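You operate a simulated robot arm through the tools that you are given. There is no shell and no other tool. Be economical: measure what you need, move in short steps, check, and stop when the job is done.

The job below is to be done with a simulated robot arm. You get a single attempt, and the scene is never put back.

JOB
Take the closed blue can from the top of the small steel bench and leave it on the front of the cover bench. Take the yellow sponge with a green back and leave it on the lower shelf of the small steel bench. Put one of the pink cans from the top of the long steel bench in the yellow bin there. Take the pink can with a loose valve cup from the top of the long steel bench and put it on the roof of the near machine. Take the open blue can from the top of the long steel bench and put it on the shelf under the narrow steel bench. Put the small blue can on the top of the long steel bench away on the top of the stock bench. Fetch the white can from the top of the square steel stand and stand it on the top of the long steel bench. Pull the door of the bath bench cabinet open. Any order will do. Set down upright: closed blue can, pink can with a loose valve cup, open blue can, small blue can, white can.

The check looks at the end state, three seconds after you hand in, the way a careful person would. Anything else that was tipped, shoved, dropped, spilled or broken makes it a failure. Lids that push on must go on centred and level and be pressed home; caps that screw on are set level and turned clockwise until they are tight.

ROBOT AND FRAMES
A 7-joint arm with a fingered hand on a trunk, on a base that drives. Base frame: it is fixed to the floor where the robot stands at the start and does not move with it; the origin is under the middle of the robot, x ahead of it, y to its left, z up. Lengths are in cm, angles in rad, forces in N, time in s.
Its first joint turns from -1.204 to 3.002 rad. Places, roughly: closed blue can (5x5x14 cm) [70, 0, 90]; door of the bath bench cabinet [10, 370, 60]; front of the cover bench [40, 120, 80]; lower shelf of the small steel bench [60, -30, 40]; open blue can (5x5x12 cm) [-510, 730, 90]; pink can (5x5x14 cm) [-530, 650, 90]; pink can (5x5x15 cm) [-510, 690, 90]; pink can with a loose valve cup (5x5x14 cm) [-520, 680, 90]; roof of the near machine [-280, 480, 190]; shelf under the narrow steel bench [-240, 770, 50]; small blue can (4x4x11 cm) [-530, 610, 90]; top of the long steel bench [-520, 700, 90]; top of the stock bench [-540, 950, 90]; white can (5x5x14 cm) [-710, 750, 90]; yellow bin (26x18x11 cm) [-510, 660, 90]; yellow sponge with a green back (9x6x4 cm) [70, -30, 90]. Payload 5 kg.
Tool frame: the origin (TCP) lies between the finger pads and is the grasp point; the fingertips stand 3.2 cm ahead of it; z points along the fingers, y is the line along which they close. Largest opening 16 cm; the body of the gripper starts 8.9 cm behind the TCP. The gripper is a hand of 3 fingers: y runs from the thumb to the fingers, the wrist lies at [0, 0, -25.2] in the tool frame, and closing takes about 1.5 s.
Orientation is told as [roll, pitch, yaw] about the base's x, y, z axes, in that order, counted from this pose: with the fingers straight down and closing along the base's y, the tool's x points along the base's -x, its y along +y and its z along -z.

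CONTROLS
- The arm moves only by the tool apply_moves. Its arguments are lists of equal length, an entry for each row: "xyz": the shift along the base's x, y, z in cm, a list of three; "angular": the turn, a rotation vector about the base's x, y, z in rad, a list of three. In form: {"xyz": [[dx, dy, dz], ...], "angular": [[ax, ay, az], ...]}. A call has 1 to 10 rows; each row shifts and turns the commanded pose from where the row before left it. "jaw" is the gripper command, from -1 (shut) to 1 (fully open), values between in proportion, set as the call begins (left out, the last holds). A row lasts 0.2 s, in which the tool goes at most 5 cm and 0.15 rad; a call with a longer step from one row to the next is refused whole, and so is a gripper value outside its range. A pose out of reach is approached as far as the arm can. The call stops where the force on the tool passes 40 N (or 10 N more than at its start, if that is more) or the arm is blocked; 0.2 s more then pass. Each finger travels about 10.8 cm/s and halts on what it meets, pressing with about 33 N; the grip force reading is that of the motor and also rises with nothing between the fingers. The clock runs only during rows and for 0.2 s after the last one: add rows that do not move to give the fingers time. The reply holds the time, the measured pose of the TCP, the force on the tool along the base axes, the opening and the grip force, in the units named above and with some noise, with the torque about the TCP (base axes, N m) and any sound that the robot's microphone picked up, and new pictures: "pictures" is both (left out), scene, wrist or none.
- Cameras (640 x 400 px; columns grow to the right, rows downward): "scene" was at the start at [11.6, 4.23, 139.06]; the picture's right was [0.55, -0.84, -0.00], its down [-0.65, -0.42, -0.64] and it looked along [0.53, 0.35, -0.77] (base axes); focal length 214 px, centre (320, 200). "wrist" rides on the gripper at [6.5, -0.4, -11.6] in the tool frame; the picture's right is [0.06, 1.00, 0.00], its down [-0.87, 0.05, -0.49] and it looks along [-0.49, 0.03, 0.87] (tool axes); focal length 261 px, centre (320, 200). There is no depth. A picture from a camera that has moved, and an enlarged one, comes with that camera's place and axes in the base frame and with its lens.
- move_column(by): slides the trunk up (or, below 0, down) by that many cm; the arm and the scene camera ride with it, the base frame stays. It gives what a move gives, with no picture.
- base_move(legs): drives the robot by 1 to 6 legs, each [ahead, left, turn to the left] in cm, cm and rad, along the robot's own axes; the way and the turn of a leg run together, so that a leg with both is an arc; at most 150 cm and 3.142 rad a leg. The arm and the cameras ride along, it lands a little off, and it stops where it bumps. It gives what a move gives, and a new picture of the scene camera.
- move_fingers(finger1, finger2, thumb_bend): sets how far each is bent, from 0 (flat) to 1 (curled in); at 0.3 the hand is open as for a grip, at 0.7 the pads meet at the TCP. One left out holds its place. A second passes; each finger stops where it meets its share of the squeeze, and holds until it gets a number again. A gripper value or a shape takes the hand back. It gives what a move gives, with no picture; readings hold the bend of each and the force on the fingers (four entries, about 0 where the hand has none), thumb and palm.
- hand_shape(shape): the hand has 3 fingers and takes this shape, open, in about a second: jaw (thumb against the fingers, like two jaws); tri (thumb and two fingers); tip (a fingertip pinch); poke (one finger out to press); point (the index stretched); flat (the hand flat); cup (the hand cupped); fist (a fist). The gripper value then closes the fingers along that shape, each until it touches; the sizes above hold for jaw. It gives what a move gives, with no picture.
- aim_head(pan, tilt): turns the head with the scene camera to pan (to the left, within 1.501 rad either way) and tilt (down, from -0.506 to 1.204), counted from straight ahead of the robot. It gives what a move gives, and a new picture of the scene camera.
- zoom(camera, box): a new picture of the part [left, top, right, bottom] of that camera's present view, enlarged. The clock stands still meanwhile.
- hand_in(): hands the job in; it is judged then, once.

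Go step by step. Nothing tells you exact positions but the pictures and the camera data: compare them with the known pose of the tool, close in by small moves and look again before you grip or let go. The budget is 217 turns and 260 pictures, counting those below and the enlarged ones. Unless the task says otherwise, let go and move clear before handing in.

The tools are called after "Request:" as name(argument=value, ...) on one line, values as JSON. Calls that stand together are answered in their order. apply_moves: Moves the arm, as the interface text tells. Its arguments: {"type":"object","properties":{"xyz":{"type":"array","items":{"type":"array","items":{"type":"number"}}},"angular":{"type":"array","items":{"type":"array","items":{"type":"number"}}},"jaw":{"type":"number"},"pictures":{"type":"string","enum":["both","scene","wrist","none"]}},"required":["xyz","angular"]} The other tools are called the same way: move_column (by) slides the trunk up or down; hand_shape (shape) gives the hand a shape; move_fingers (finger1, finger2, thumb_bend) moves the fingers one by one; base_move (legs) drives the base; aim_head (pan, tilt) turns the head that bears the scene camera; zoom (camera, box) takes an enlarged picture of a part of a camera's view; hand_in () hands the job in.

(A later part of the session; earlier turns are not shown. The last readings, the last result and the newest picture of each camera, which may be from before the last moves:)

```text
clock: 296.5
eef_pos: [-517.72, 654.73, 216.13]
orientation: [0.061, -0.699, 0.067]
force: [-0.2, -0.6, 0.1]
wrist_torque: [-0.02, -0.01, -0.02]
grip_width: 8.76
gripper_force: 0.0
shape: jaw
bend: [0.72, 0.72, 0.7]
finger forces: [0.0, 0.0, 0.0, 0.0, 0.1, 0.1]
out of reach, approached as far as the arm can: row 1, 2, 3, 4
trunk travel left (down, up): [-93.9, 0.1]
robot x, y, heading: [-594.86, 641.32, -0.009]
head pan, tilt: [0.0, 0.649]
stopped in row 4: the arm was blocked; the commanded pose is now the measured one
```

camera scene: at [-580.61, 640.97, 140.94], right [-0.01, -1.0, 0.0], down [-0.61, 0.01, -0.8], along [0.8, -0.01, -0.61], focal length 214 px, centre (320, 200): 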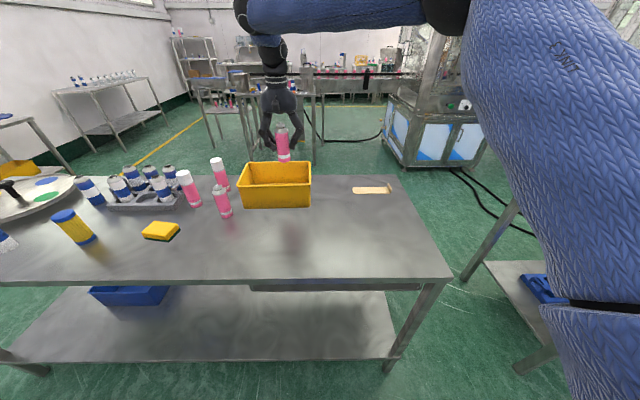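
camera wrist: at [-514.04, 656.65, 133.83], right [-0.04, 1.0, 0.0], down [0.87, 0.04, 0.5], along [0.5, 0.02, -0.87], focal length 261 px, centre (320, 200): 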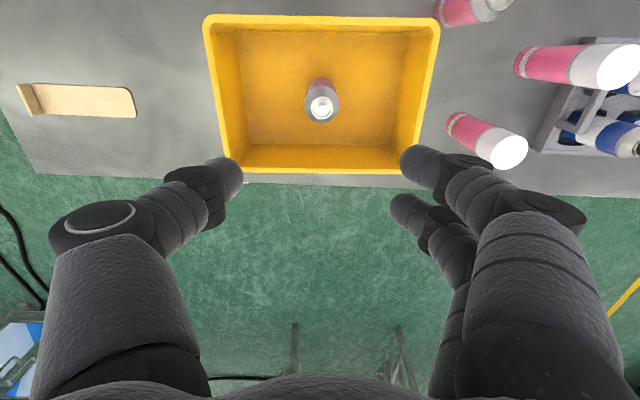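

Request:
apply_moves(xyz=[[0, 0, -4], [0, 0, -4], [0, 0, -4], [0, 0, -4], [0, 0, 0]], angular=[[0, 0.06, 0], [0, 0.06, 0], [0, 0.06, 0], [0, 0, 0], [0, 0, 0]], pictures="none")

```text
clock: 297.7
eef_pos: [-513.73, 656.86, 207.52]
orientation: [0.07, -0.518, 0.067]
force: [0.5, -0.2, -0.6]
wrist_torque: [0.01, -0.03, 0.0]
grip_width: 8.78
gripper_force: 0.1
shape: jaw
bend: [0.72, 0.72, 0.7]
finger forces: [0.0, 0.1, 0.0, 0.1, 0.0, 0.0]
out of reach, approached as far as the arm can: row 1, 2, 3, 4
trunk travel left (down, up): [-93.9, 0.1]
robot x, y, heading: [-594.57, 641.19, -0.014]
head pan, tilt: [0.0, 0.649]
```

Request:
apply_moves(xyz=[[0, 0, -5], [0, 0, -5], [0, 0, -5], [0, 0, -5], [0, 0, -5], [0, 0, 0]], angular=[[-0.07, 0, -0.07], [0, 0, 0], [0, 0, 0], [0, 0, 0], [0, 0, 0], [0, 0, 0]], pictures="scene")

```text
clock: 299.1
eef_pos: [-508.62, 661.5, 198.11]
orientation: [0.055, -0.451, 0.063]
force: [0.5, 0.2, -0.6]
wrist_torque: [-0.02, 0.01, -0.02]
grip_width: 8.76
gripper_force: 0.0
shape: jaw
bend: [0.72, 0.72, 0.7]
finger forces: [0.0, 0.0, 0.1, 0.0, 0.0, 0.0]
out of reach, approached as far as the arm can: row 1, 2, 3, 4, 5
trunk travel left (down, up): [-93.9, 0.1]
robot x, y, heading: [-594.73, 641.22, -0.012]
head pan, tilt: [0.0, 0.649]
camera scene: at [-580.55, 641.11, 177.35], right [-0.01, -1.0, 0.0], down [-0.61, 0.01, -0.8], along [0.8, -0.01, -0.61], focal length 214 px, centre (320, 200)
```

scene: 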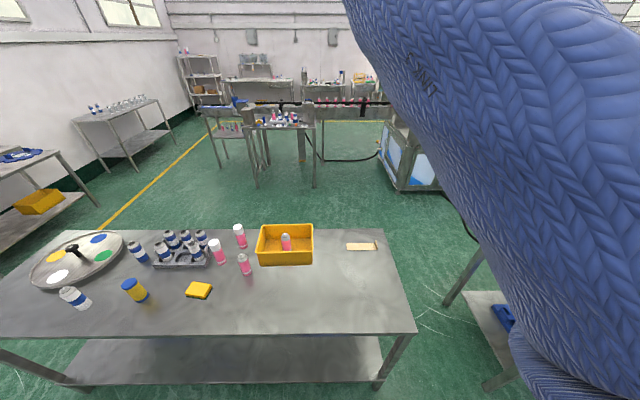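

Request:
apply_moves(xyz=[[-4, -1, 0], [-4, -1, 0], [-4, -1, 0], [-4, -1, 0], [-4, -1, 0], [-4, -1, 0], [-1, -1, 0], [0, 0, 0]], angular=[[-0.05, 0.08, -0.06], [0, 0.08, 0], [0, 0.08, 0], [0, 0.08, 0], [0, 0.08, 0], [0, 0.05, 0], [0, 0, 0], [0, 0, 0]], pictures="none")

Request:
apply_moves(xyz=[[0, 0, 3], [0, 0, 3], [0, 0, 3]], angular=[[0, 0, 0], [0, 0, 0], [0, 0, 0]], pictures="none")

```text
clock: 300.9
eef_pos: [-534.95, 656.81, 198.77]
orientation: [0.007, -0.002, 0.043]
force: [-0.5, 0.6, -0.2]
wrist_torque: [-0.03, 0.0, 0.03]
grip_width: 8.79
gripper_force: 0.1
shape: jaw
bend: [0.72, 0.72, 0.7]
finger forces: [0.1, 0.0, 0.0, 0.0, 0.0, 0.1]
out of reach, approached as far as the arm can: row 1
trunk travel left (down, up): [-93.9, 0.1]
robot x, y, heading: [-594.94, 640.52, -0.016]
head pan, tilt: [0.0, 0.649]
```

```text
clock: 301.7
eef_pos: [-534.71, 656.93, 207.67]
orientation: [0.005, -0.002, 0.042]
force: [0.5, 0.4, -0.5]
wrist_torque: [-0.03, 0.01, -0.02]
grip_width: 8.78
gripper_force: 0.1
shape: jaw
bend: [0.72, 0.72, 0.7]
finger forces: [0.0, 0.1, 0.0, 0.0, 0.0, 0.0]
trunk travel left (down, up): [-93.9, 0.1]
robot x, y, heading: [-594.8, 641.07, -0.014]
head pan, tilt: [0.0, 0.649]
```

Tool-down at z 207 works at about 62 cm from the axis. I check how far out this holds.

Request:
apply_moves(xyz=[[2.5, 0, 0], [2.5, 0, 0], [2.5, 0, 0], [0, 0, 3]], angular=[[0, 0, 0], [0, 0, 0], [0, 0, 0], [0, 0, 0]], pictures="none")

Request:
apply_moves(xyz=[[-4, 0, -4], [-4, -1, -4], [0, -2, -4], [0, -2, -4], [0, -2, -4], [0, -1, -4], [0, 0, -4], [0, 0, -4], [0, 0, -4], [0, 0, -4]], angular=[[0, 0, -0.04], [0, 0, 0], [0, 0, 0], [0, 0, 0], [0, 0, 0], [0, 0, 0], [0, 0, 0], [0, 0, 0], [0, 0, 0], [0, 0, 0]], pictures="none")

Request:
move_column(by=-36)

```text
clock: 302.7
eef_pos: [-528.79, 655.81, 206.32]
orientation: [0.015, -0.016, 0.042]
force: [-0.6, 0.8, 0.3]
wrist_torque: [0.03, -0.03, 0.01]
grip_width: 8.8
gripper_force: 0.0
shape: jaw
bend: [0.72, 0.72, 0.7]
finger forces: [0.1, 0.0, 0.0, 0.1, 0.0, 0.0]
out of reach, approached as far as the arm can: row 1, 2, 3, 4
trunk travel left (down, up): [-93.9, 0.1]
robot x, y, heading: [-594.55, 640.93, -0.009]
head pan, tilt: [0.0, 0.649]
```

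```text
refused: row 1 steps farther than a row can; nothing moved
```

```text
clock: 306.2
eef_pos: [-528.5, 655.8, 170.28]
orientation: [0.015, -0.013, 0.042]
force: [0.0, -0.8, 0.3]
wrist_torque: [0.01, 0.01, -0.01]
grip_width: 8.81
gripper_force: 0.0
shape: jaw
bend: [0.72, 0.72, 0.7]
finger forces: [0.0, 0.1, 0.0, 0.1, 0.1, 0.0]
trunk travel left (down, up): [-57.9, 36.1]
robot x, y, heading: [-594.62, 641.44, -0.016]
head pan, tilt: [0.0, 0.649]
```

Reach settled: stand within ~62 cm of the roof spot. Now I bring the hand down over the loose-valve pink can at about (-520,676).

Request:
apply_moves(xyz=[[1, 2.2, -4.2], [1, 2.2, -4.2], [1, 2.2, -4.2], [1, 2.2, -4.2], [1, 2.2, -4.2], [1, 2.2, -4.2], [1, 2.2, -4.2], [1, 2.2, -4.2], [0, 2, -4.2], [0, 0, -4.2]], angular=[[-0.015, 0.01, -0.04], [0, 0, 0], [0, 0, 0], [0, 0, 0], [0, 0, 0], [0, 0, 0], [0, 0, 0], [0, 0, 0], [0, 0, 0], [0, 0, 0]], jaw=0.3, pictures="none")

Request:
apply_moves(xyz=[[0, 0, -4.5], [0, 0, -4.5], [0, 0, -2], [0, 0, 0]], angular=[[0, 0, 0], [0, 0, 0], [0, 0, 0], [0, 0, 0]], pictures="wrist")

```text
clock: 308.1
eef_pos: [-517.49, 666.27, 145.22]
orientation: [0.131, -0.029, -0.065]
force: [0.5, 0.1, 0.8]
wrist_torque: [0.03, 0.02, 0.03]
grip_width: 10.36
gripper_force: 0.0
shape: jaw
bend: [0.7, 0.7, 0.67]
finger forces: [0.0, 0.0, 0.0, 0.0, 0.0, 0.1]
trunk travel left (down, up): [-57.9, 36.1]
robot x, y, heading: [-594.71, 640.95, -0.015]
head pan, tilt: [0.0, 0.649]
stopped in row 9: the arm was blocked; the commanded pose is now the measured one
```

```text
clock: 309.1
eef_pos: [-517.66, 666.72, 134.14]
orientation: [0.126, -0.029, -0.059]
force: [-0.3, 0.5, -0.2]
wrist_torque: [-0.02, -0.03, 0.03]
grip_width: 10.36
gripper_force: 0.0
shape: jaw
bend: [0.7, 0.7, 0.67]
finger forces: [0.1, 0.0, 0.0, 0.0, 0.0, 0.0]
trunk travel left (down, up): [-57.9, 36.1]
robot x, y, heading: [-594.54, 641.23, -0.012]
head pan, tilt: [0.0, 0.649]
camera wrist: at [-524.61, 665.32, 145.29], right [-0.01, 0.99, 0.12], down [0.85, -0.06, 0.52], along [0.52, 0.11, -0.85], focal length 261 px, centre (320, 200)
```

wrist: 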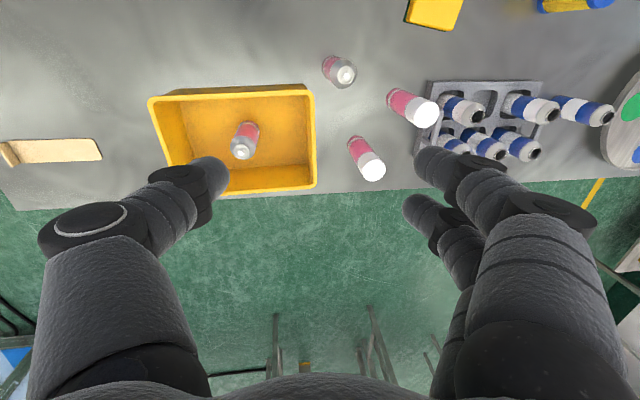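

Request:
apply_moves(xyz=[[0, 3, -2], [-2, 3.5, -3], [0, 2.5, -3], [0, 0, -4], [0, 0, -4], [0, 0, -4], [0, 0, -4], [0, 0, 0]], angular=[[-0.063, 0.015, 0.03], [-0.063, 0.015, 0.03], [0, 0, 0], [0, 0, 0], [0, 0, 0], [0, 0, 0], [0, 0, 0], [0, 0, 0]], pictures="wrist")

```text
refused: row 2 steps farther than a row can; nothing moved
```

Request:
apply_moves(xyz=[[0, 3, -2], [-2, 3, -3], [0, 2.5, -3], [0, 0, -4], [0, 0, -4], [0, 0, -4], [0, 0, -4], [0, 0, 0]], angular=[[-0.063, 0.015, 0.03], [-0.063, 0.015, 0.03], [0, 0, 0], [0, 0, 0], [0, 0, 0], [0, 0, 0], [0, 0, 0], [0, 0, 0]], pictures="wrist")

```text
clock: 310.9
eef_pos: [-520.0, 675.15, 110.3]
orientation: [-0.002, -0.003, 0.001]
force: [-0.6, 0.7, -0.1]
wrist_torque: [-0.02, -0.05, 0.02]
grip_width: 10.36
gripper_force: 0.1
shape: jaw
bend: [0.7, 0.7, 0.67]
finger forces: [0.0, 0.0, 0.1, 0.1, 0.0, 0.1]
trunk travel left (down, up): [-57.9, 36.1]
robot x, y, heading: [-594.93, 641.3, -0.011]
head pan, tilt: [0.0, 0.649]
camera wrist: at [-526.6, 674.67, 121.85], right [-0.06, 1.0, 0.0], down [0.87, 0.06, 0.5], along [0.49, 0.03, -0.87], focal length 261 px, centre (320, 200)
```

wrist: 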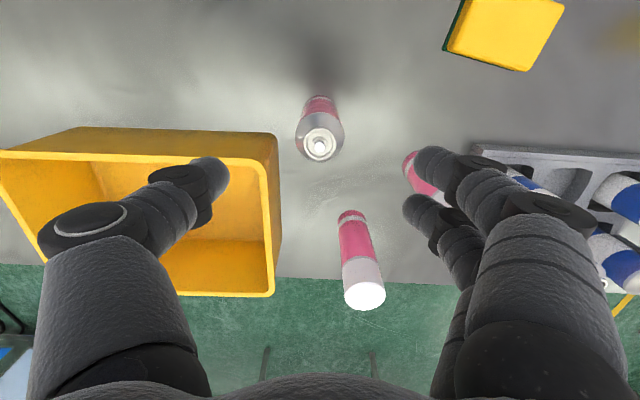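

Request:
zoom(camera="wrist", box=[280, 85, 360, 165])

Request:
apply_moves(xyz=[[0.2, 0, -3], [0, 0, -3], [0, 0, 0]], angular=[[0, 0, 0], [0, 0, 0], [0, 0, 0]], pictures="wrist")

```text
5.00 times, centred on (320, 125) of wrist
camera zoom: at [-526.6, 674.67, 121.85], right [-0.06, 1.0, 0.0], down [0.87, 0.06, 0.5], along [0.49, 0.03, -0.87], focal length 1303 px, centre (320, 575)
```

zoom: 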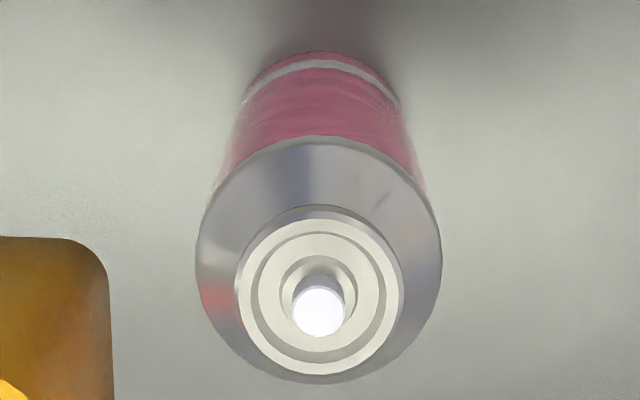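

```text
clock: 311.7
eef_pos: [-519.76, 674.84, 104.4]
orientation: [-0.001, -0.001, 0.001]
force: [-0.1, 0.1, 0.0]
wrist_torque: [0.02, -0.01, -0.02]
grip_width: 10.35
gripper_force: 0.0
shape: jaw
bend: [0.7, 0.7, 0.67]
finger forces: [0.1, 0.0, 0.0, 0.1, 0.0, 0.0]
trunk travel left (down, up): [-57.9, 36.1]
robot x, y, heading: [-594.81, 640.86, -0.014]
head pan, tilt: [0.0, 0.649]
camera wrist: at [-526.36, 674.46, 115.88], right [-0.06, 1.0, 0.0], down [0.87, 0.06, 0.49], along [0.49, 0.03, -0.87], focal length 261 px, centre (320, 200)
```

wrist: 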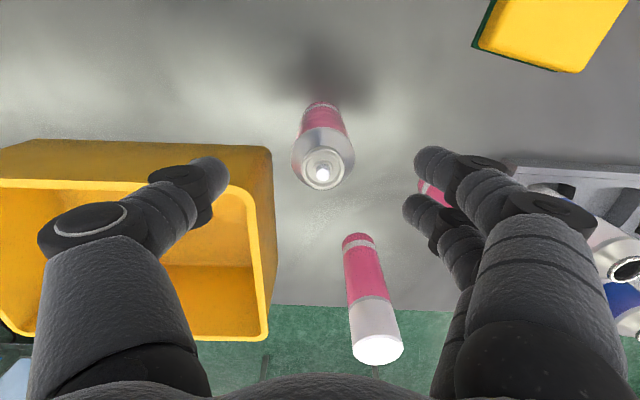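

The valve cup shows no crimp ring, so this is the loose one. I narrow the opening slightly, descend beside the bin corner and grip.

Request:
apply_moves(xyz=[[-0.5, 0.1, 0], [0, 0, -3], [0, 0, -3], [0, 0, -3], [0, 0, -0.3], [0, 0, 0]], angular=[[0, 0, 0], [0, 0, 0], [0, 0, 0], [0, 0, 0], [0, 0, 0], [0, 0, 0]], jaw=0.15, pictures="wrist")

```text
clock: 313.1
eef_pos: [-520.06, 675.07, 94.62]
orientation: [0.001, -0.003, -0.001]
force: [0.6, 0.2, 0.0]
wrist_torque: [-0.02, 0.01, 0.03]
grip_width: 9.26
gripper_force: 0.1
shape: jaw
bend: [0.71, 0.71, 0.7]
finger forces: [0.1, 0.1, 0.0, 0.0, 0.0, 0.0]
trunk travel left (down, up): [-57.9, 36.1]
robot x, y, heading: [-594.75, 640.94, -0.011]
head pan, tilt: [0.0, 0.649]
camera wrist: at [-526.55, 674.67, 106.23], right [-0.06, 1.0, 0.0], down [0.87, 0.06, 0.49], along [0.49, 0.03, -0.87], focal length 261 px, centre (320, 200)
```

wrist: 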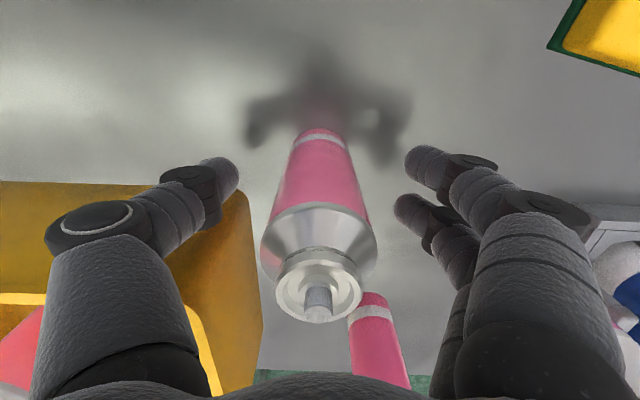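

Request:
apply_moves(xyz=[[0, 0, 0], [0, 0, 0], [0, 0, 0], [0, 0, 0], [0, 0, 0], [0, 0, 0]], angular=[[0, 0, 0], [0, 0, 0], [0, 0, 0], [0, 0, 0], [0, 0, 0], [0, 0, 0]], jaw=-0.6, pictures="none")

Request:
apply_moves(xyz=[[0, 0, 1.5], [0, 0, 2.5], [0, 0, 3], [0, 0, 3], [0, 0, 3], [0, 0, 3], [0, 0, 3], [0, 0, 3], [0, 0, 2], [0, 0, 1]], angular=[[0, 0, 0], [0, 0, 0], [0, 0, 0], [0, 0, 0], [0, 0, 0], [0, 0, 0], [0, 0, 0], [0, 0, 0], [0, 0, 0], [0, 0, 0]], pictures="wrist")

```text
clock: 314.5
eef_pos: [-520.17, 674.98, 94.73]
orientation: [0.001, -0.004, 0.0]
force: [-0.1, -1.0, -0.8]
wrist_torque: [-0.03, -0.01, 0.01]
grip_width: 3.47
gripper_force: 32.6
shape: jaw
bend: [0.73, 0.73, 0.7]
finger forces: [14.5, 15.0, 0.0, 0.0, 29.8, 0.1]
trunk travel left (down, up): [-57.9, 36.1]
robot x, y, heading: [-594.58, 640.92, -0.014]
head pan, tilt: [0.0, 0.649]
```

```text
clock: 316.7
eef_pos: [-519.82, 675.04, 119.69]
orientation: [0.001, 0.0, -0.002]
force: [-0.9, -0.8, -1.2]
wrist_torque: [-0.01, 0.0, 0.02]
grip_width: 3.47
gripper_force: 33.5
shape: jaw
bend: [0.73, 0.73, 0.7]
finger forces: [14.9, 15.3, 0.1, 0.0, 29.8, 0.0]
trunk travel left (down, up): [-57.9, 36.1]
robot x, y, heading: [-594.88, 640.69, -0.013]
head pan, tilt: [0.0, 0.649]
camera wrist: at [-526.31, 674.68, 131.32], right [-0.06, 1.0, 0.0], down [0.87, 0.05, 0.49], along [0.49, 0.03, -0.87], focal length 261 px, centre (320, 200)
```

wrist: 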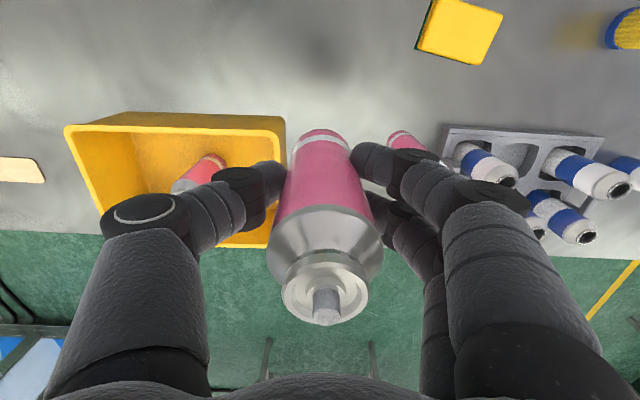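

Can held upright. I carry it round the north end of the long bench to look at the machine from its north-west.

Request:
base_move(legs=[[0, 110, 0.01], [0, 105, 0], [145, 0, 0], [15, 0, 0], [0, 0, -1.57], [110, 0, 0]])

Request:
aim_head(pan=0.6, tilt=0.15)

```text
clock: 344.3
eef_pos: [-389.08, 678.15, 119.82]
orientation: [0.002, -0.002, -1.492]
force: [0.5, -0.1, -0.5]
wrist_torque: [0.05, -0.01, -0.02]
grip_width: 3.41
gripper_force: 33.6
shape: jaw
bend: [0.73, 0.73, 0.7]
finger forces: [14.9, 15.7, 0.0, 0.1, 29.0, 0.1]
trunk travel left (down, up): [-57.9, 36.1]
robot x, y, heading: [-428.65, 750.21, -1.5]
head pan, tilt: [0.0, 0.649]
camera scene: at [-427.91, 736.42, 141.36], right [-1.0, -0.07, 0.0], down [-0.04, 0.6, -0.8], along [0.05, -0.79, -0.61], focal length 214 px, centre (320, 200)
```

scene: 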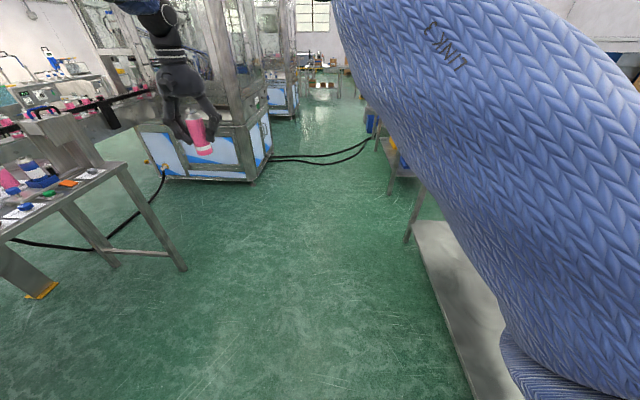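

```text
clock: 345.3
eef_pos: [-389.13, 678.18, 119.9]
orientation: [0.003, -0.002, -1.491]
force: [-0.3, -0.3, -0.2]
wrist_torque: [-0.01, 0.0, 0.0]
grip_width: 3.42
gripper_force: 32.7
shape: jaw
bend: [0.73, 0.73, 0.7]
finger forces: [15.1, 15.8, 0.0, 0.0, 29.1, 0.0]
trunk travel left (down, up): [-57.9, 36.1]
robot x, y, heading: [-428.86, 750.12, -1.504]
head pan, tilt: [0.6, 0.15]
camera scene: at [-422.76, 737.84, 145.94], right [-0.79, -0.62, 0.0], down [-0.09, 0.12, -0.99], along [0.61, -0.78, -0.15], focal length 214 px, centre (320, 200)
```

scene: 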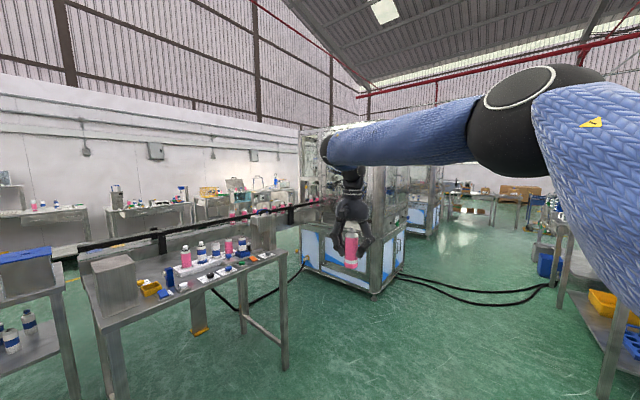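

The machine's tall block spans about x -331…-213 with its north face at y≈514. I'll place the can from the north side, away from hoses; first stage nearby and raise the arm.

Request:
base_move(legs=[[120, 0, -0.068], [40, 0, 0]])

Request:
apply_moves(xyz=[[-3, 2.4, 0], [-3, 2.4, 0], [-3, 2.4, 0], [-3, 2.4, 0], [-3, 2.4, 0], [-2, 2.4, 0], [-1, 2.4, 0], [0, 0, 4], [0, 0, 4], [0, 0, 4]], angular=[[0, 0, 0], [0, 0, 0], [0, 0, 0], [0, 0, 0], [0, 0, 0], [0, 0, 0], [0, 0, 0], [0, 0, 0], [0, 0, 0], [0, 0, 0]], pictures="none")

Request:
move_column(by=36)

Request:
aim_head(pan=0.8, tilt=0.0)

```text
clock: 353.6
eef_pos: [-387.73, 513.14, 119.82]
orientation: [0.002, -0.002, -1.546]
force: [0.2, -0.2, -1.7]
wrist_torque: [0.02, 0.02, -0.01]
grip_width: 3.42
gripper_force: 32.4
shape: jaw
bend: [0.73, 0.73, 0.7]
finger forces: [15.0, 15.7, 0.1, 0.1, 29.0, 0.1]
trunk travel left (down, up): [-57.9, 36.1]
robot x, y, heading: [-423.51, 587.12, -1.557]
head pan, tilt: [0.6, 0.15]
camera scene: at [-418.03, 574.39, 145.93], right [-0.82, -0.58, 0.0], down [-0.09, 0.12, -0.99], along [0.57, -0.81, -0.15], focal length 214 px, centre (320, 200)
```

scene: 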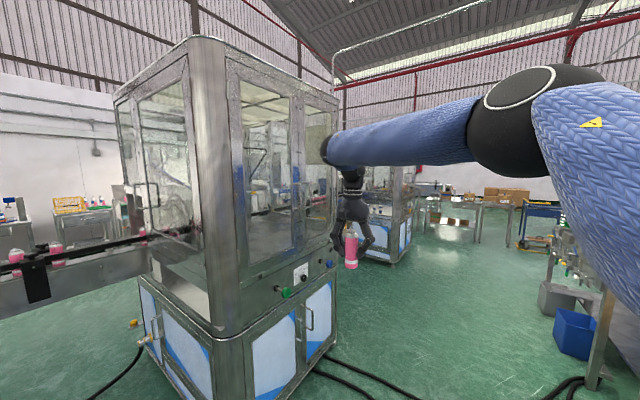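

```text
clock: 355.8
eef_pos: [-405.23, 530.2, 132.04]
orientation: [0.003, -0.003, -1.547]
force: [-1.2, 0.7, 0.0]
wrist_torque: [-0.04, 0.03, 0.01]
grip_width: 3.39
gripper_force: 32.8
shape: jaw
bend: [0.73, 0.73, 0.7]
finger forces: [15.4, 16.1, 0.1, 0.0, 28.9, 0.0]
trunk travel left (down, up): [-57.9, 36.1]
robot x, y, heading: [-423.76, 586.78, -1.556]
head pan, tilt: [0.6, 0.15]
```

```text
clock: 359.3
eef_pos: [-405.27, 529.96, 167.93]
orientation: [0.002, -0.001, -1.546]
force: [-0.4, -0.5, -1.3]
wrist_torque: [0.02, -0.03, -0.02]
grip_width: 3.39
gripper_force: 32.4
shape: jaw
bend: [0.73, 0.73, 0.7]
finger forces: [15.3, 16.0, 0.0, 0.0, 28.9, 0.1]
trunk travel left (down, up): [-93.9, 0.1]
robot x, y, heading: [-423.8, 587.1, -1.559]
head pan, tilt: [0.6, 0.15]
```

```text
clock: 360.0
eef_pos: [-405.26, 529.78, 167.93]
orientation: [0.001, -0.002, -1.545]
force: [0.0, -0.3, -1.2]
wrist_torque: [0.02, 0.03, 0.0]
grip_width: 3.42
gripper_force: 33.0
shape: jaw
bend: [0.73, 0.73, 0.7]
finger forces: [15.3, 16.1, 0.0, 0.0, 28.9, 0.1]
trunk travel left (down, up): [-93.9, 0.1]
robot x, y, heading: [-423.64, 587.51, -1.556]
head pan, tilt: [0.799, 0.0]
camera scene: at [-416.87, 575.89, 183.31], right [-0.69, -0.73, 0.0], down [0.0, 0.0, -1.0], along [0.73, -0.69, 0.0], focal length 214 px, centre (320, 200)
```

scene: 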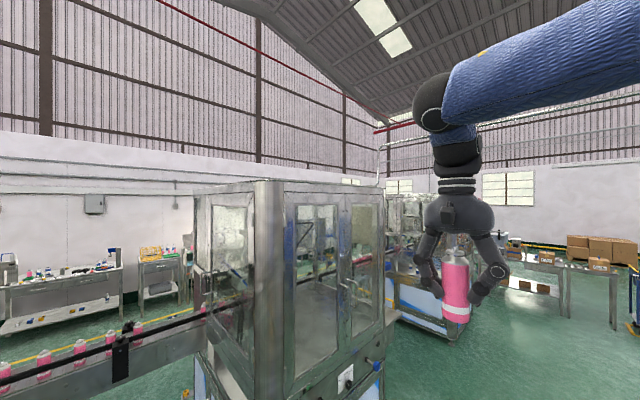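

The level view gives the roof at z≈191.5, spanning x -337…-217, y 444…531. I raise the can to above roof height here.

Request:
apply_moves(xyz=[[0, 0, 3.9], [0, 0, 3.9], [0, 0, 3.9], [0, 0, 3.9], [0, 0, 3.9], [0, 0, 3.9], [0, 0, 3.9], [0, 0, 3.9], [0, 0, 3.9], [0, 0, 3.5]], angular=[[0, 0, 0], [0, 0, 0], [0, 0, 0], [0, 0, 0], [0, 0, 0], [0, 0, 0], [0, 0, 0], [0, 0, 0], [0, 0, 0], [0, 0, 0]], pictures="scene")

```text
clock: 362.2
eef_pos: [-403.68, 526.06, 201.81]
orientation: [-0.002, -0.002, -1.547]
force: [0.9, 0.2, -1.4]
wrist_torque: [-0.04, 0.08, 0.03]
grip_width: 3.4
gripper_force: 33.1
shape: jaw
bend: [0.73, 0.73, 0.7]
finger forces: [15.8, 16.6, 0.0, 0.0, 28.4, 0.0]
out of reach, approached as far as the arm can: row 6, 7
trunk travel left (down, up): [-93.9, 0.1]
robot x, y, heading: [-423.51, 586.97, -1.557]
head pan, tilt: [0.799, 0.0]
camera scene: at [-416.46, 575.86, 183.29], right [-0.69, -0.73, 0.0], down [0.0, 0.0, -1.0], along [0.73, -0.69, 0.0], focal length 214 px, centre (320, 200)
```

scene: 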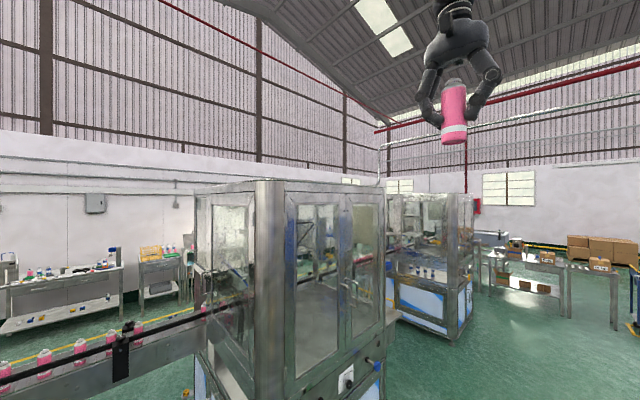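

Request:
apply_moves(xyz=[[0, 1.5, 2], [0, 1.5, 2], [-1, 1, 2], [-1, 0, 1.5]], angular=[[0, 0, 0], [0, 0, 0], [0, 0, 0], [0, 0, 0]], pictures="wrist")

```text
clock: 363.2
eef_pos: [-406.55, 530.26, 208.34]
orientation: [0.004, -0.008, -1.546]
force: [-0.3, -1.0, -0.4]
wrist_torque: [0.01, -0.01, -0.02]
grip_width: 3.33
gripper_force: 33.2
shape: jaw
bend: [0.73, 0.73, 0.7]
finger forces: [15.7, 16.6, 0.0, 0.1, 28.2, 0.0]
out of reach, approached as far as the arm can: row 4
trunk travel left (down, up): [-93.9, 0.1]
robot x, y, heading: [-423.48, 586.76, -1.56]
head pan, tilt: [0.799, 0.0]
camera wrist: at [-407.19, 536.89, 219.9], right [1.0, 0.09, 0.01], down [0.07, -0.86, 0.5], along [0.05, -0.5, -0.87], focal length 261 px, centre (320, 200)
```

wrist: 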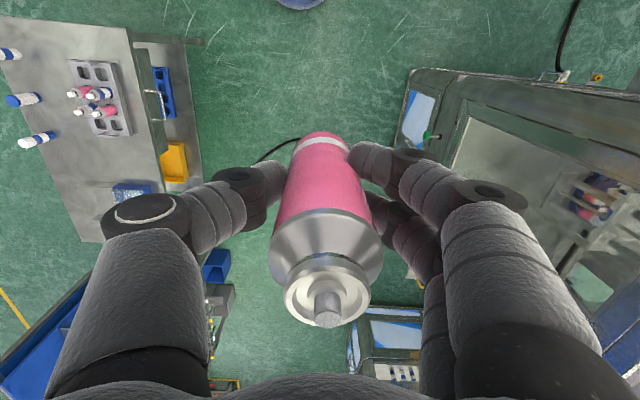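

Height is sufficient (can base ≈199). I drive left along the north face, holding position over the roof edge, then look down.

Request:
base_move(legs=[[0, 105, -0.01]])

Request:
apply_moves(xyz=[[0, 0, 0]], angular=[[0, 0, 0]], pictures="wrist")

```text
clock: 368.6
eef_pos: [-301.45, 531.17, 208.33]
orientation: [0.006, -0.007, -1.556]
force: [0.0, -0.3, -0.4]
wrist_torque: [0.0, -0.02, -0.03]
grip_width: 3.38
gripper_force: 33.3
shape: jaw
bend: [0.73, 0.73, 0.7]
finger forces: [15.8, 16.5, 0.0, 0.1, 28.3, 0.0]
trunk travel left (down, up): [-93.9, 0.1]
robot x, y, heading: [-318.37, 587.93, -1.565]
head pan, tilt: [0.799, 0.0]
camera scene: at [-311.39, 576.85, 183.32], right [-0.69, -0.72, 0.0], down [0.0, 0.0, -1.0], along [0.72, -0.69, 0.0], focal length 214 px, centre (320, 200)
```

scene: 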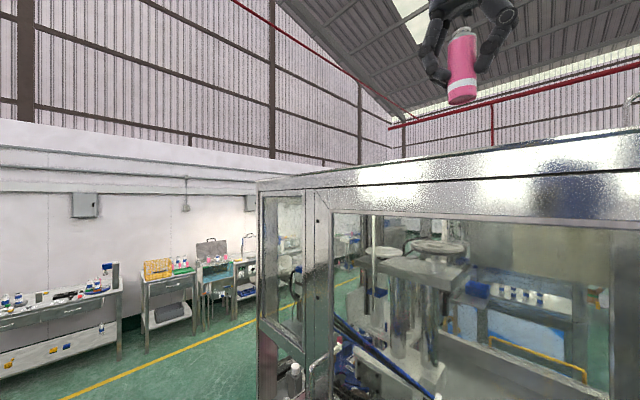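

```text
clock: 369.1
eef_pos: [-301.39, 531.19, 208.31]
orientation: [0.006, -0.009, -1.557]
force: [0.0, 0.3, 0.3]
wrist_torque: [0.0, -0.01, 0.02]
grip_width: 3.39
gripper_force: 33.0
shape: jaw
bend: [0.73, 0.73, 0.7]
finger forces: [15.7, 16.6, 0.0, 0.0, 28.2, 0.1]
trunk travel left (down, up): [-93.9, 0.1]
robot x, y, heading: [-317.7, 588.1, -1.565]
head pan, tilt: [0.799, 0.0]
camera wrist: at [-302.01, 537.77, 219.9], right [1.0, 0.08, 0.0], down [0.06, -0.86, 0.5], along [0.04, -0.5, -0.87], focal length 261 px, centre (320, 200)
```

wrist: 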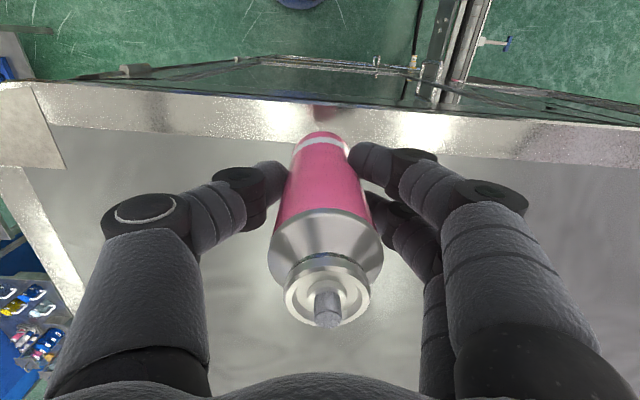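

The roof is a flat metal panel; its north edge is at y≈530. I drive 17 cm ahead so the can is well inside.

Request:
base_move(legs=[[17, 0, 0]])

Request:
apply_moves(xyz=[[0, 0, -2], [0, 0, -2], [0, 0, 0]], angular=[[0, 0, 0], [0, 0, 0], [0, 0, 0]], pictures="wrist")

```text
clock: 370.5
eef_pos: [-301.35, 514.45, 208.43]
orientation: [0.006, -0.011, -1.557]
force: [-1.2, 0.6, -0.4]
wrist_torque: [-0.05, -0.01, 0.02]
grip_width: 3.32
gripper_force: 33.2
shape: jaw
bend: [0.73, 0.73, 0.7]
finger forces: [15.8, 16.6, 0.0, 0.0, 28.2, 0.0]
trunk travel left (down, up): [-93.9, 0.1]
robot x, y, heading: [-318.18, 570.97, -1.568]
head pan, tilt: [0.799, 0.0]
camera scene: at [-311.28, 560.11, 183.35], right [-0.69, -0.72, 0.0], down [0.0, 0.0, -1.0], along [0.72, -0.69, 0.0], focal length 214 px, centre (320, 200)
```

scene: 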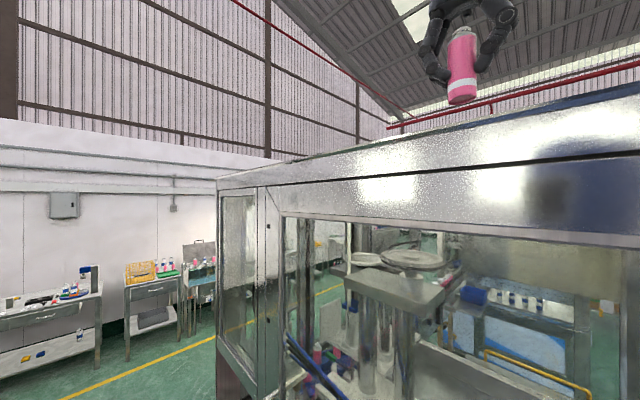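

```text
clock: 371.3
eef_pos: [-301.25, 513.96, 204.02]
orientation: [0.002, -0.008, -1.556]
force: [0.4, -0.3, -1.6]
wrist_torque: [0.04, 0.03, -0.02]
grip_width: 3.37
gripper_force: 32.5
shape: jaw
bend: [0.73, 0.73, 0.7]
finger forces: [15.7, 16.8, 0.1, 0.1, 28.1, 0.0]
trunk travel left (down, up): [-93.9, 0.1]
robot x, y, heading: [-318.23, 571.22, -1.565]
head pan, tilt: [0.799, 0.0]
camera wrist: at [-301.8, 520.5, 215.62], right [1.0, 0.08, 0.0], down [0.06, -0.87, 0.5], along [0.04, -0.5, -0.87], focal length 261 px, centre (320, 200)
```

wrist: 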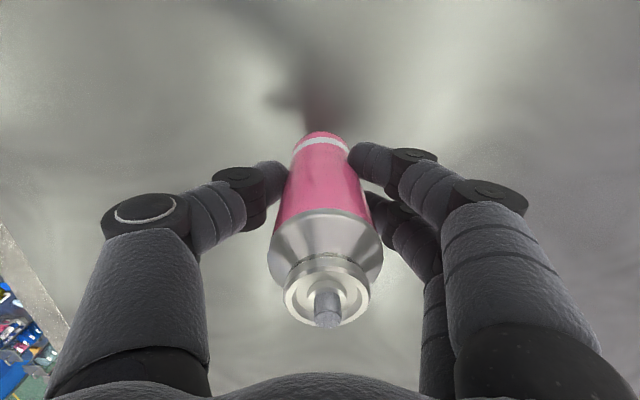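

Well over the roof; the cup is still seated. I creep down to contact.

Request:
apply_moves(xyz=[[0, 0, -1], [0, 0, -0.7], [0, 0, -0.5], [0, 0, -0.4], [0, 0, 0]], angular=[[0, 0, 0], [0, 0, 0], [0, 0, 0], [0, 0, 0], [0, 0, 0]], pictures="none")

Request:
apply_moves(xyz=[[0, 0, -0.4], [0, 0, -0.3], [0, 0, 0]], angular=[[0, 0, 0], [0, 0, 0], [0, 0, 0]], pictures="none")

```text
clock: 372.5
eef_pos: [-301.24, 514.04, 201.67]
orientation: [0.004, -0.007, -1.558]
force: [1.1, -1.3, -0.6]
wrist_torque: [0.02, 0.0, 0.01]
grip_width: 3.37
gripper_force: 32.8
shape: jaw
bend: [0.73, 0.73, 0.7]
finger forces: [15.7, 16.7, 0.0, 0.0, 28.0, 0.0]
trunk travel left (down, up): [-93.9, 0.1]
robot x, y, heading: [-317.87, 570.95, -1.567]
head pan, tilt: [0.799, 0.0]
```

```text
clock: 373.3
eef_pos: [-301.39, 514.33, 201.06]
orientation: [0.006, -0.008, -1.558]
force: [-0.8, -0.2, 0.9]
wrist_torque: [0.0, -0.03, 0.0]
grip_width: 3.37
gripper_force: 33.1
shape: jaw
bend: [0.73, 0.73, 0.7]
finger forces: [15.7, 16.7, 0.0, 0.0, 27.9, 0.0]
trunk travel left (down, up): [-93.9, 0.1]
robot x, y, heading: [-318.04, 570.69, -1.571]
head pan, tilt: [0.799, 0.0]
```

Request:
apply_moves(xyz=[[0, 0, -0.3], [0, 0, -0.3], [0, 0, -0.2], [0, 0, 0]], angular=[[0, 0, 0], [0, 0, 0], [0, 0, 0], [0, 0, 0]], pictures="none")

Request:
apply_moves(xyz=[[0, 0, -0.3], [0, 0, -0.2], [0, 0, 0]], angular=[[0, 0, 0], [0, 0, 0], [0, 0, 0]], pictures="none")

```text
clock: 374.3
eef_pos: [-301.48, 513.97, 200.39]
orientation: [0.007, -0.009, -1.557]
force: [0.7, 1.6, -0.1]
wrist_torque: [0.0, -0.03, -0.02]
grip_width: 3.38
gripper_force: 33.0
shape: jaw
bend: [0.73, 0.73, 0.7]
finger forces: [15.7, 16.7, 0.0, 0.0, 27.9, 0.0]
trunk travel left (down, up): [-93.9, 0.1]
robot x, y, heading: [-317.89, 571.05, -1.57]
head pan, tilt: [0.799, 0.0]
```

```text
clock: 375.1
eef_pos: [-301.43, 514.05, 199.88]
orientation: [0.006, -0.006, -1.558]
force: [-0.3, 0.3, -0.5]
wrist_torque: [0.01, 0.0, 0.0]
grip_width: 3.34
gripper_force: 33.0
shape: jaw
bend: [0.73, 0.73, 0.7]
finger forces: [15.8, 16.7, 0.0, 0.0, 28.1, 0.0]
trunk travel left (down, up): [-93.9, 0.1]
robot x, y, heading: [-317.92, 570.71, -1.564]
head pan, tilt: [0.799, 0.0]
```

Request:
apply_moves(xyz=[[0, 0, -0.3], [0, 0, -0.3], [0, 0, -0.3], [0, 0, 0]], angular=[[0, 0, 0], [0, 0, 0], [0, 0, 0], [0, 0, 0]], pictures="wrist")

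```text
clock: 376.1
eef_pos: [-301.38, 513.99, 199.04]
orientation: [0.007, -0.009, -1.556]
force: [-0.1, 0.0, -0.8]
wrist_torque: [0.01, 0.02, 0.0]
grip_width: 3.37
gripper_force: 32.8
shape: jaw
bend: [0.73, 0.73, 0.7]
finger forces: [15.8, 16.7, 0.0, 0.1, 28.0, 0.0]
trunk travel left (down, up): [-93.9, 0.1]
robot x, y, heading: [-318.14, 571.17, -1.566]
head pan, tilt: [0.799, 0.0]
camera wrist: at [-301.92, 520.67, 210.55], right [1.0, 0.08, 0.0], down [0.06, -0.86, 0.5], along [0.04, -0.5, -0.87], focal length 261 px, centre (320, 200)
```

wrist: 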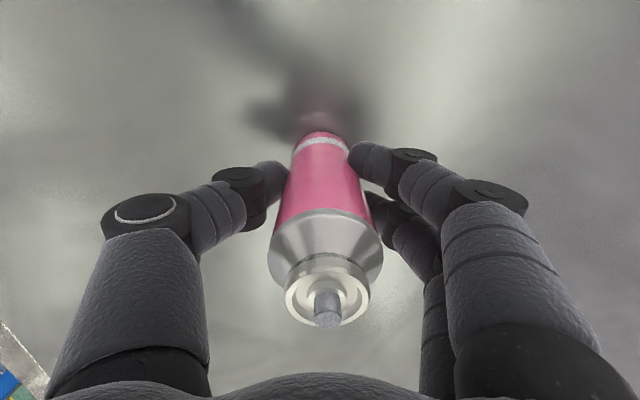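

Request:
apply_moves(xyz=[[0, 0, -0.3], [0, 0, -0.3], [0, 0, -0.3], [0, 0, -0.3], [0, 0, 0]], angular=[[0, 0, 0], [0, 0, 0], [0, 0, 0], [0, 0, 0], [0, 0, 0]], pictures="none")

```text
clock: 377.0
eef_pos: [-301.57, 514.21, 198.38]
orientation: [0.013, -0.014, -1.557]
force: [0.2, -4.6, 19.8]
wrist_torque: [-0.14, -0.16, -0.03]
grip_width: 3.56
gripper_force: 32.9
shape: jaw
bend: [0.73, 0.74, 0.71]
finger forces: [17.4, 20.1, 0.0, 0.0, 31.9, 0.0]
trunk travel left (down, up): [-93.9, 0.1]
robot x, y, heading: [-318.09, 570.59, -1.571]
head pan, tilt: [0.799, 0.0]
stopped in row 4: the force on the tool passed its limit at 44 N (the readings are from after the stop); the commanded pose is now the measured one
```

Request:
apply_moves(xyz=[[0, 0, 0.15], [0, 0, 0], [0, 0, 0]], angular=[[0, 0, 0], [0, 0, 0], [0, 0, 0]], jaw=-0.2, pictures="wrist")

```text
clock: 377.8
eef_pos: [-301.38, 514.21, 198.3]
orientation: [0.009, -0.012, -1.559]
force: [-1.0, 0.3, 0.4]
wrist_torque: [0.0, -0.01, 0.03]
grip_width: 6.36
gripper_force: 0.0
shape: jaw
bend: [0.73, 0.73, 0.7]
finger forces: [0.1, 0.0, 0.1, 0.1, 0.1, 0.0]
trunk travel left (down, up): [-93.9, 0.1]
robot x, y, heading: [-317.99, 571.14, -1.567]
head pan, tilt: [0.799, 0.0]
camera wrist: at [-302.04, 520.8, 209.82], right [1.0, 0.07, 0.01], down [0.06, -0.86, 0.5], along [0.04, -0.5, -0.86], focal length 261 px, centre (320, 200)
```

wrist: 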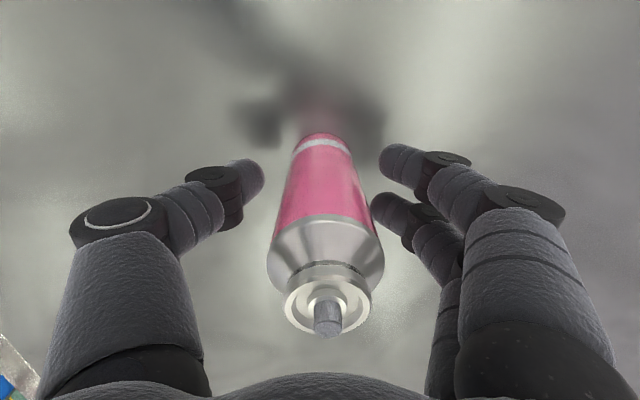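

The can stands free. I open a little more, raise what I can, and back straight away (fingers straddle in x, so backing along y is clear).

Request:
apply_moves(xyz=[[0, 0, 0], [0, 0, 2], [0, 0, 2.5], [0, 0, 2.5], [0, 0, 2.5], [0, 0, 0]], angular=[[0, 0, 0], [0, 0, 0], [0, 0, 0], [0, 0, 0], [0, 0, 0], [0, 0, 0]], jaw=0.2, pictures="wrist")

Request:
base_move(legs=[[-20, 0, 0]])

Request:
apply_moves(xyz=[[0, 0, 0]], angular=[[0, 0, 0]], pictures="wrist")

```text
clock: 379.2
eef_pos: [-301.81, 514.03, 207.91]
orientation: [0.011, -0.013, -1.557]
force: [-0.1, -0.3, 1.2]
wrist_torque: [0.03, -0.02, 0.01]
grip_width: 9.57
gripper_force: 0.0
shape: jaw
bend: [0.71, 0.71, 0.7]
finger forces: [0.0, 0.1, 0.1, 0.0, 0.0, 0.1]
trunk travel left (down, up): [-93.9, 0.1]
robot x, y, heading: [-317.63, 570.98, -1.573]
head pan, tilt: [0.799, 0.0]
camera wrist: at [-302.35, 520.78, 219.48], right [1.0, 0.08, 0.01], down [0.06, -0.86, 0.5], along [0.05, -0.5, -0.86], focal length 261 px, centre (320, 200)
```

wrist: 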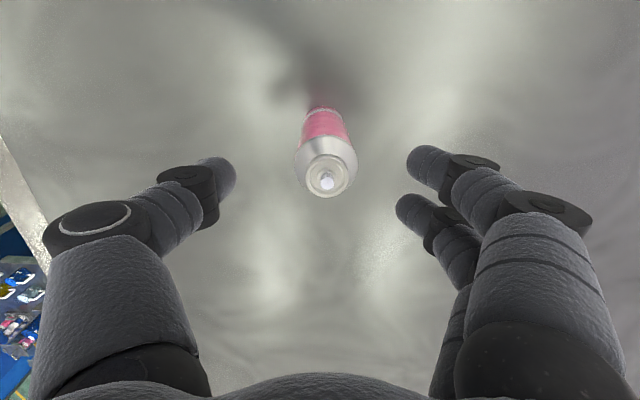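

```text
clock: 380.8
eef_pos: [-301.4, 533.87, 207.96]
orientation: [0.008, -0.01, -1.551]
force: [0.3, -0.3, -0.4]
wrist_torque: [0.04, 0.02, -0.02]
grip_width: 9.56
gripper_force: 0.0
shape: jaw
bend: [0.71, 0.71, 0.7]
finger forces: [0.1, 0.0, 0.0, 0.1, 0.0, 0.0]
trunk travel left (down, up): [-93.9, 0.1]
robot x, y, heading: [-317.72, 590.81, -1.563]
head pan, tilt: [0.799, 0.0]
camera scene: at [-311.34, 579.55, 183.3], right [-0.69, -0.72, 0.0], down [0.0, 0.0, -1.0], along [0.72, -0.69, 0.0], focal length 214 px, centre (320, 200)
```

scene: 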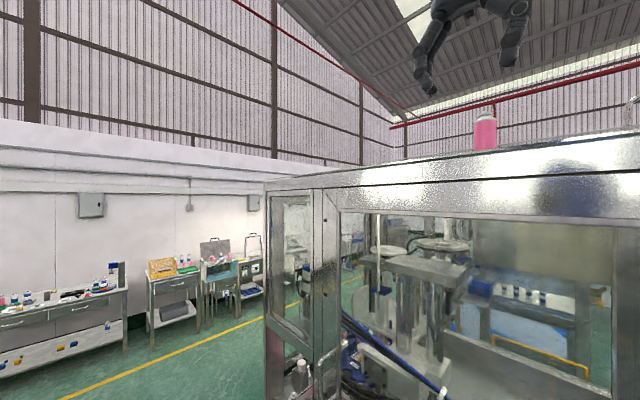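

```text
clock: 381.2
eef_pos: [-301.48, 533.83, 207.79]
orientation: [0.009, -0.012, -1.551]
force: [0.0, -0.4, 0.0]
wrist_torque: [0.05, 0.02, 0.04]
grip_width: 9.53
gripper_force: 0.1
shape: jaw
bend: [0.71, 0.71, 0.7]
finger forces: [0.0, 0.0, 0.0, 0.0, 0.0, 0.0]
trunk travel left (down, up): [-93.9, 0.1]
robot x, y, heading: [-318.07, 590.92, -1.563]
head pan, tilt: [0.799, 0.0]
camera wrist: at [-302.07, 540.51, 219.33], right [1.0, 0.08, 0.01], down [0.07, -0.86, 0.5], along [0.05, -0.5, -0.87], focal length 261 px, centre (320, 200)
```

wrist: 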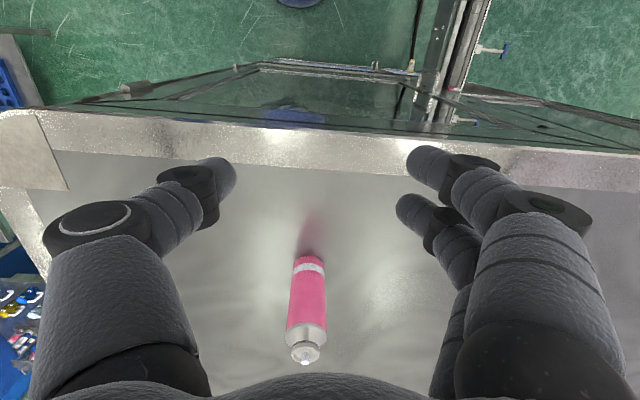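

The loose-valve can stands on the roof with its cup in place. Last: the open blue can. I drive back to the long bench's near side, lowering the trunk on the way.

Request:
base_move(legs=[[0, -108, 0], [0, 0, -1.578], [0, -138, 0]])

Request:
move_column(by=-36)

Request:
apply_moves(xyz=[[0, 0, -4.5], [0, 0, -4.5], [0, 0, -4.5], [0, 0, -4.5], [0, 0, -4.5], [0, 0, -4.5], [0, 0, -4.5], [0, 0, -4.5], [0, 0, -4.5], [0, 0, -4.5]], angular=[[0, 0, 0], [0, 0, 0], [0, 0, 0], [0, 0, 0], [0, 0, 0], [0, 0, 0], [0, 0, 0], [0, 0, 0], [0, 0, 0], [0, 0, 0]], pictures="none")

Request:
aim_head(pan=0.0, tilt=0.75)

```text
clock: 397.3
eef_pos: [-487.87, 712.37, 208.0]
orientation: [0.009, -0.011, -3.123]
force: [1.1, 0.3, 0.0]
wrist_torque: [-0.01, -0.01, -0.03]
grip_width: 9.56
gripper_force: 0.1
shape: jaw
bend: [0.71, 0.71, 0.7]
finger forces: [0.0, 0.1, 0.0, 0.0, 0.0, 0.0]
trunk travel left (down, up): [-93.9, 0.1]
robot x, y, heading: [-431.14, 728.74, -3.134]
head pan, tilt: [0.799, 0.0]
camera scene: at [-442.16, 722.44, 183.32], right [-0.72, 0.69, 0.0], down [0.0, 0.0, -1.0], along [-0.69, -0.72, 0.0], focal length 214 px, centre (320, 200)
```

scene: 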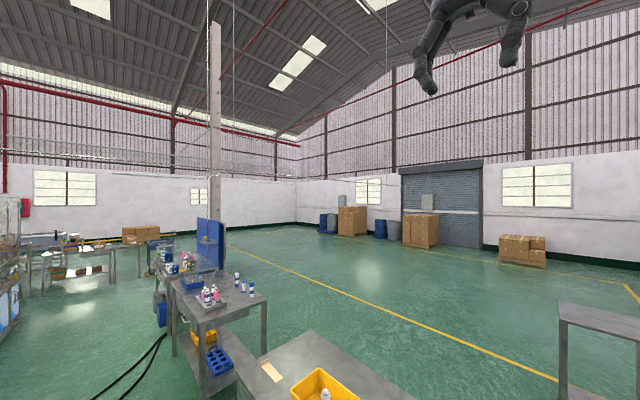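

```text
clock: 400.8
eef_pos: [-487.96, 712.46, 171.95]
orientation: [0.008, -0.013, -3.124]
force: [-0.5, 0.5, 0.0]
wrist_torque: [0.03, 0.02, -0.02]
grip_width: 9.56
gripper_force: 0.1
shape: jaw
bend: [0.71, 0.71, 0.7]
finger forces: [0.1, 0.0, 0.1, 0.0, 0.0, 0.0]
trunk travel left (down, up): [-57.9, 36.1]
robot x, y, heading: [-431.12, 728.8, -3.13]
head pan, tilt: [0.799, 0.0]
```

```text
clock: 403.0
eef_pos: [-491.55, 708.27, 130.08]
orientation: [0.011, -0.011, -3.122]
force: [-0.5, 0.8, -0.1]
wrist_torque: [-0.01, -0.07, 0.0]
grip_width: 9.59
gripper_force: 0.1
shape: jaw
bend: [0.71, 0.71, 0.7]
finger forces: [0.0, 0.0, 0.0, 0.0, 0.1, 0.0]
out of reach, approached as far as the arm can: row 5, 6, 7
trunk travel left (down, up): [-57.9, 36.1]
robot x, y, heading: [-431.12, 728.62, -3.13]
head pan, tilt: [0.799, 0.0]
```

```text
clock: 404.1
eef_pos: [-491.48, 708.16, 130.23]
orientation: [0.008, -0.012, -3.123]
force: [-0.7, -0.5, -0.2]
wrist_torque: [0.02, -0.02, -0.03]
grip_width: 9.57
gripper_force: 0.0
shape: jaw
bend: [0.71, 0.71, 0.7]
finger forces: [0.1, 0.1, 0.0, 0.0, 0.0, 0.0]
trunk travel left (down, up): [-57.9, 36.1]
robot x, y, heading: [-431.05, 728.91, -3.132]
head pan, tilt: [0.0, 0.75]
camera scene: at [-444.22, 728.89, 140.52], right [-0.01, 1.0, 0.0], down [0.68, 0.01, -0.73], along [-0.73, -0.01, -0.68], focal length 214 px, centre (320, 200)
```

scene: 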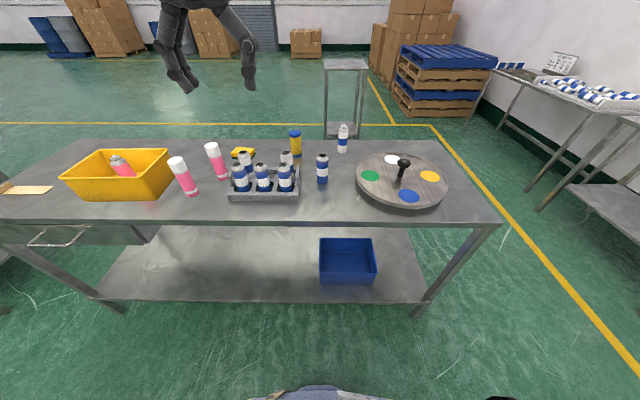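

All else stands as it should. The open can is at about (-514,729). I take a tool-down look from above it first.

Request:
apply_moves(xyz=[[-3, 4, -2], [-3, 4, -2], [-3, 4, -2], [-3, 4, -2], [-3, 3, -2], [-3, 1.5, -2], [0, 0, -2], [0, 0, 0]], angular=[[-0.009, -0.011, -0.018], [0, 0, 0], [0, 0, 0], [0, 0, 0], [0, 0, 0], [0, 0, 0], [0, 0, 0], [0, 0, 0]], jaw=0.1, pictures="wrist")

```text
refused: row 1 steps farther than a row can; nothing moved
```

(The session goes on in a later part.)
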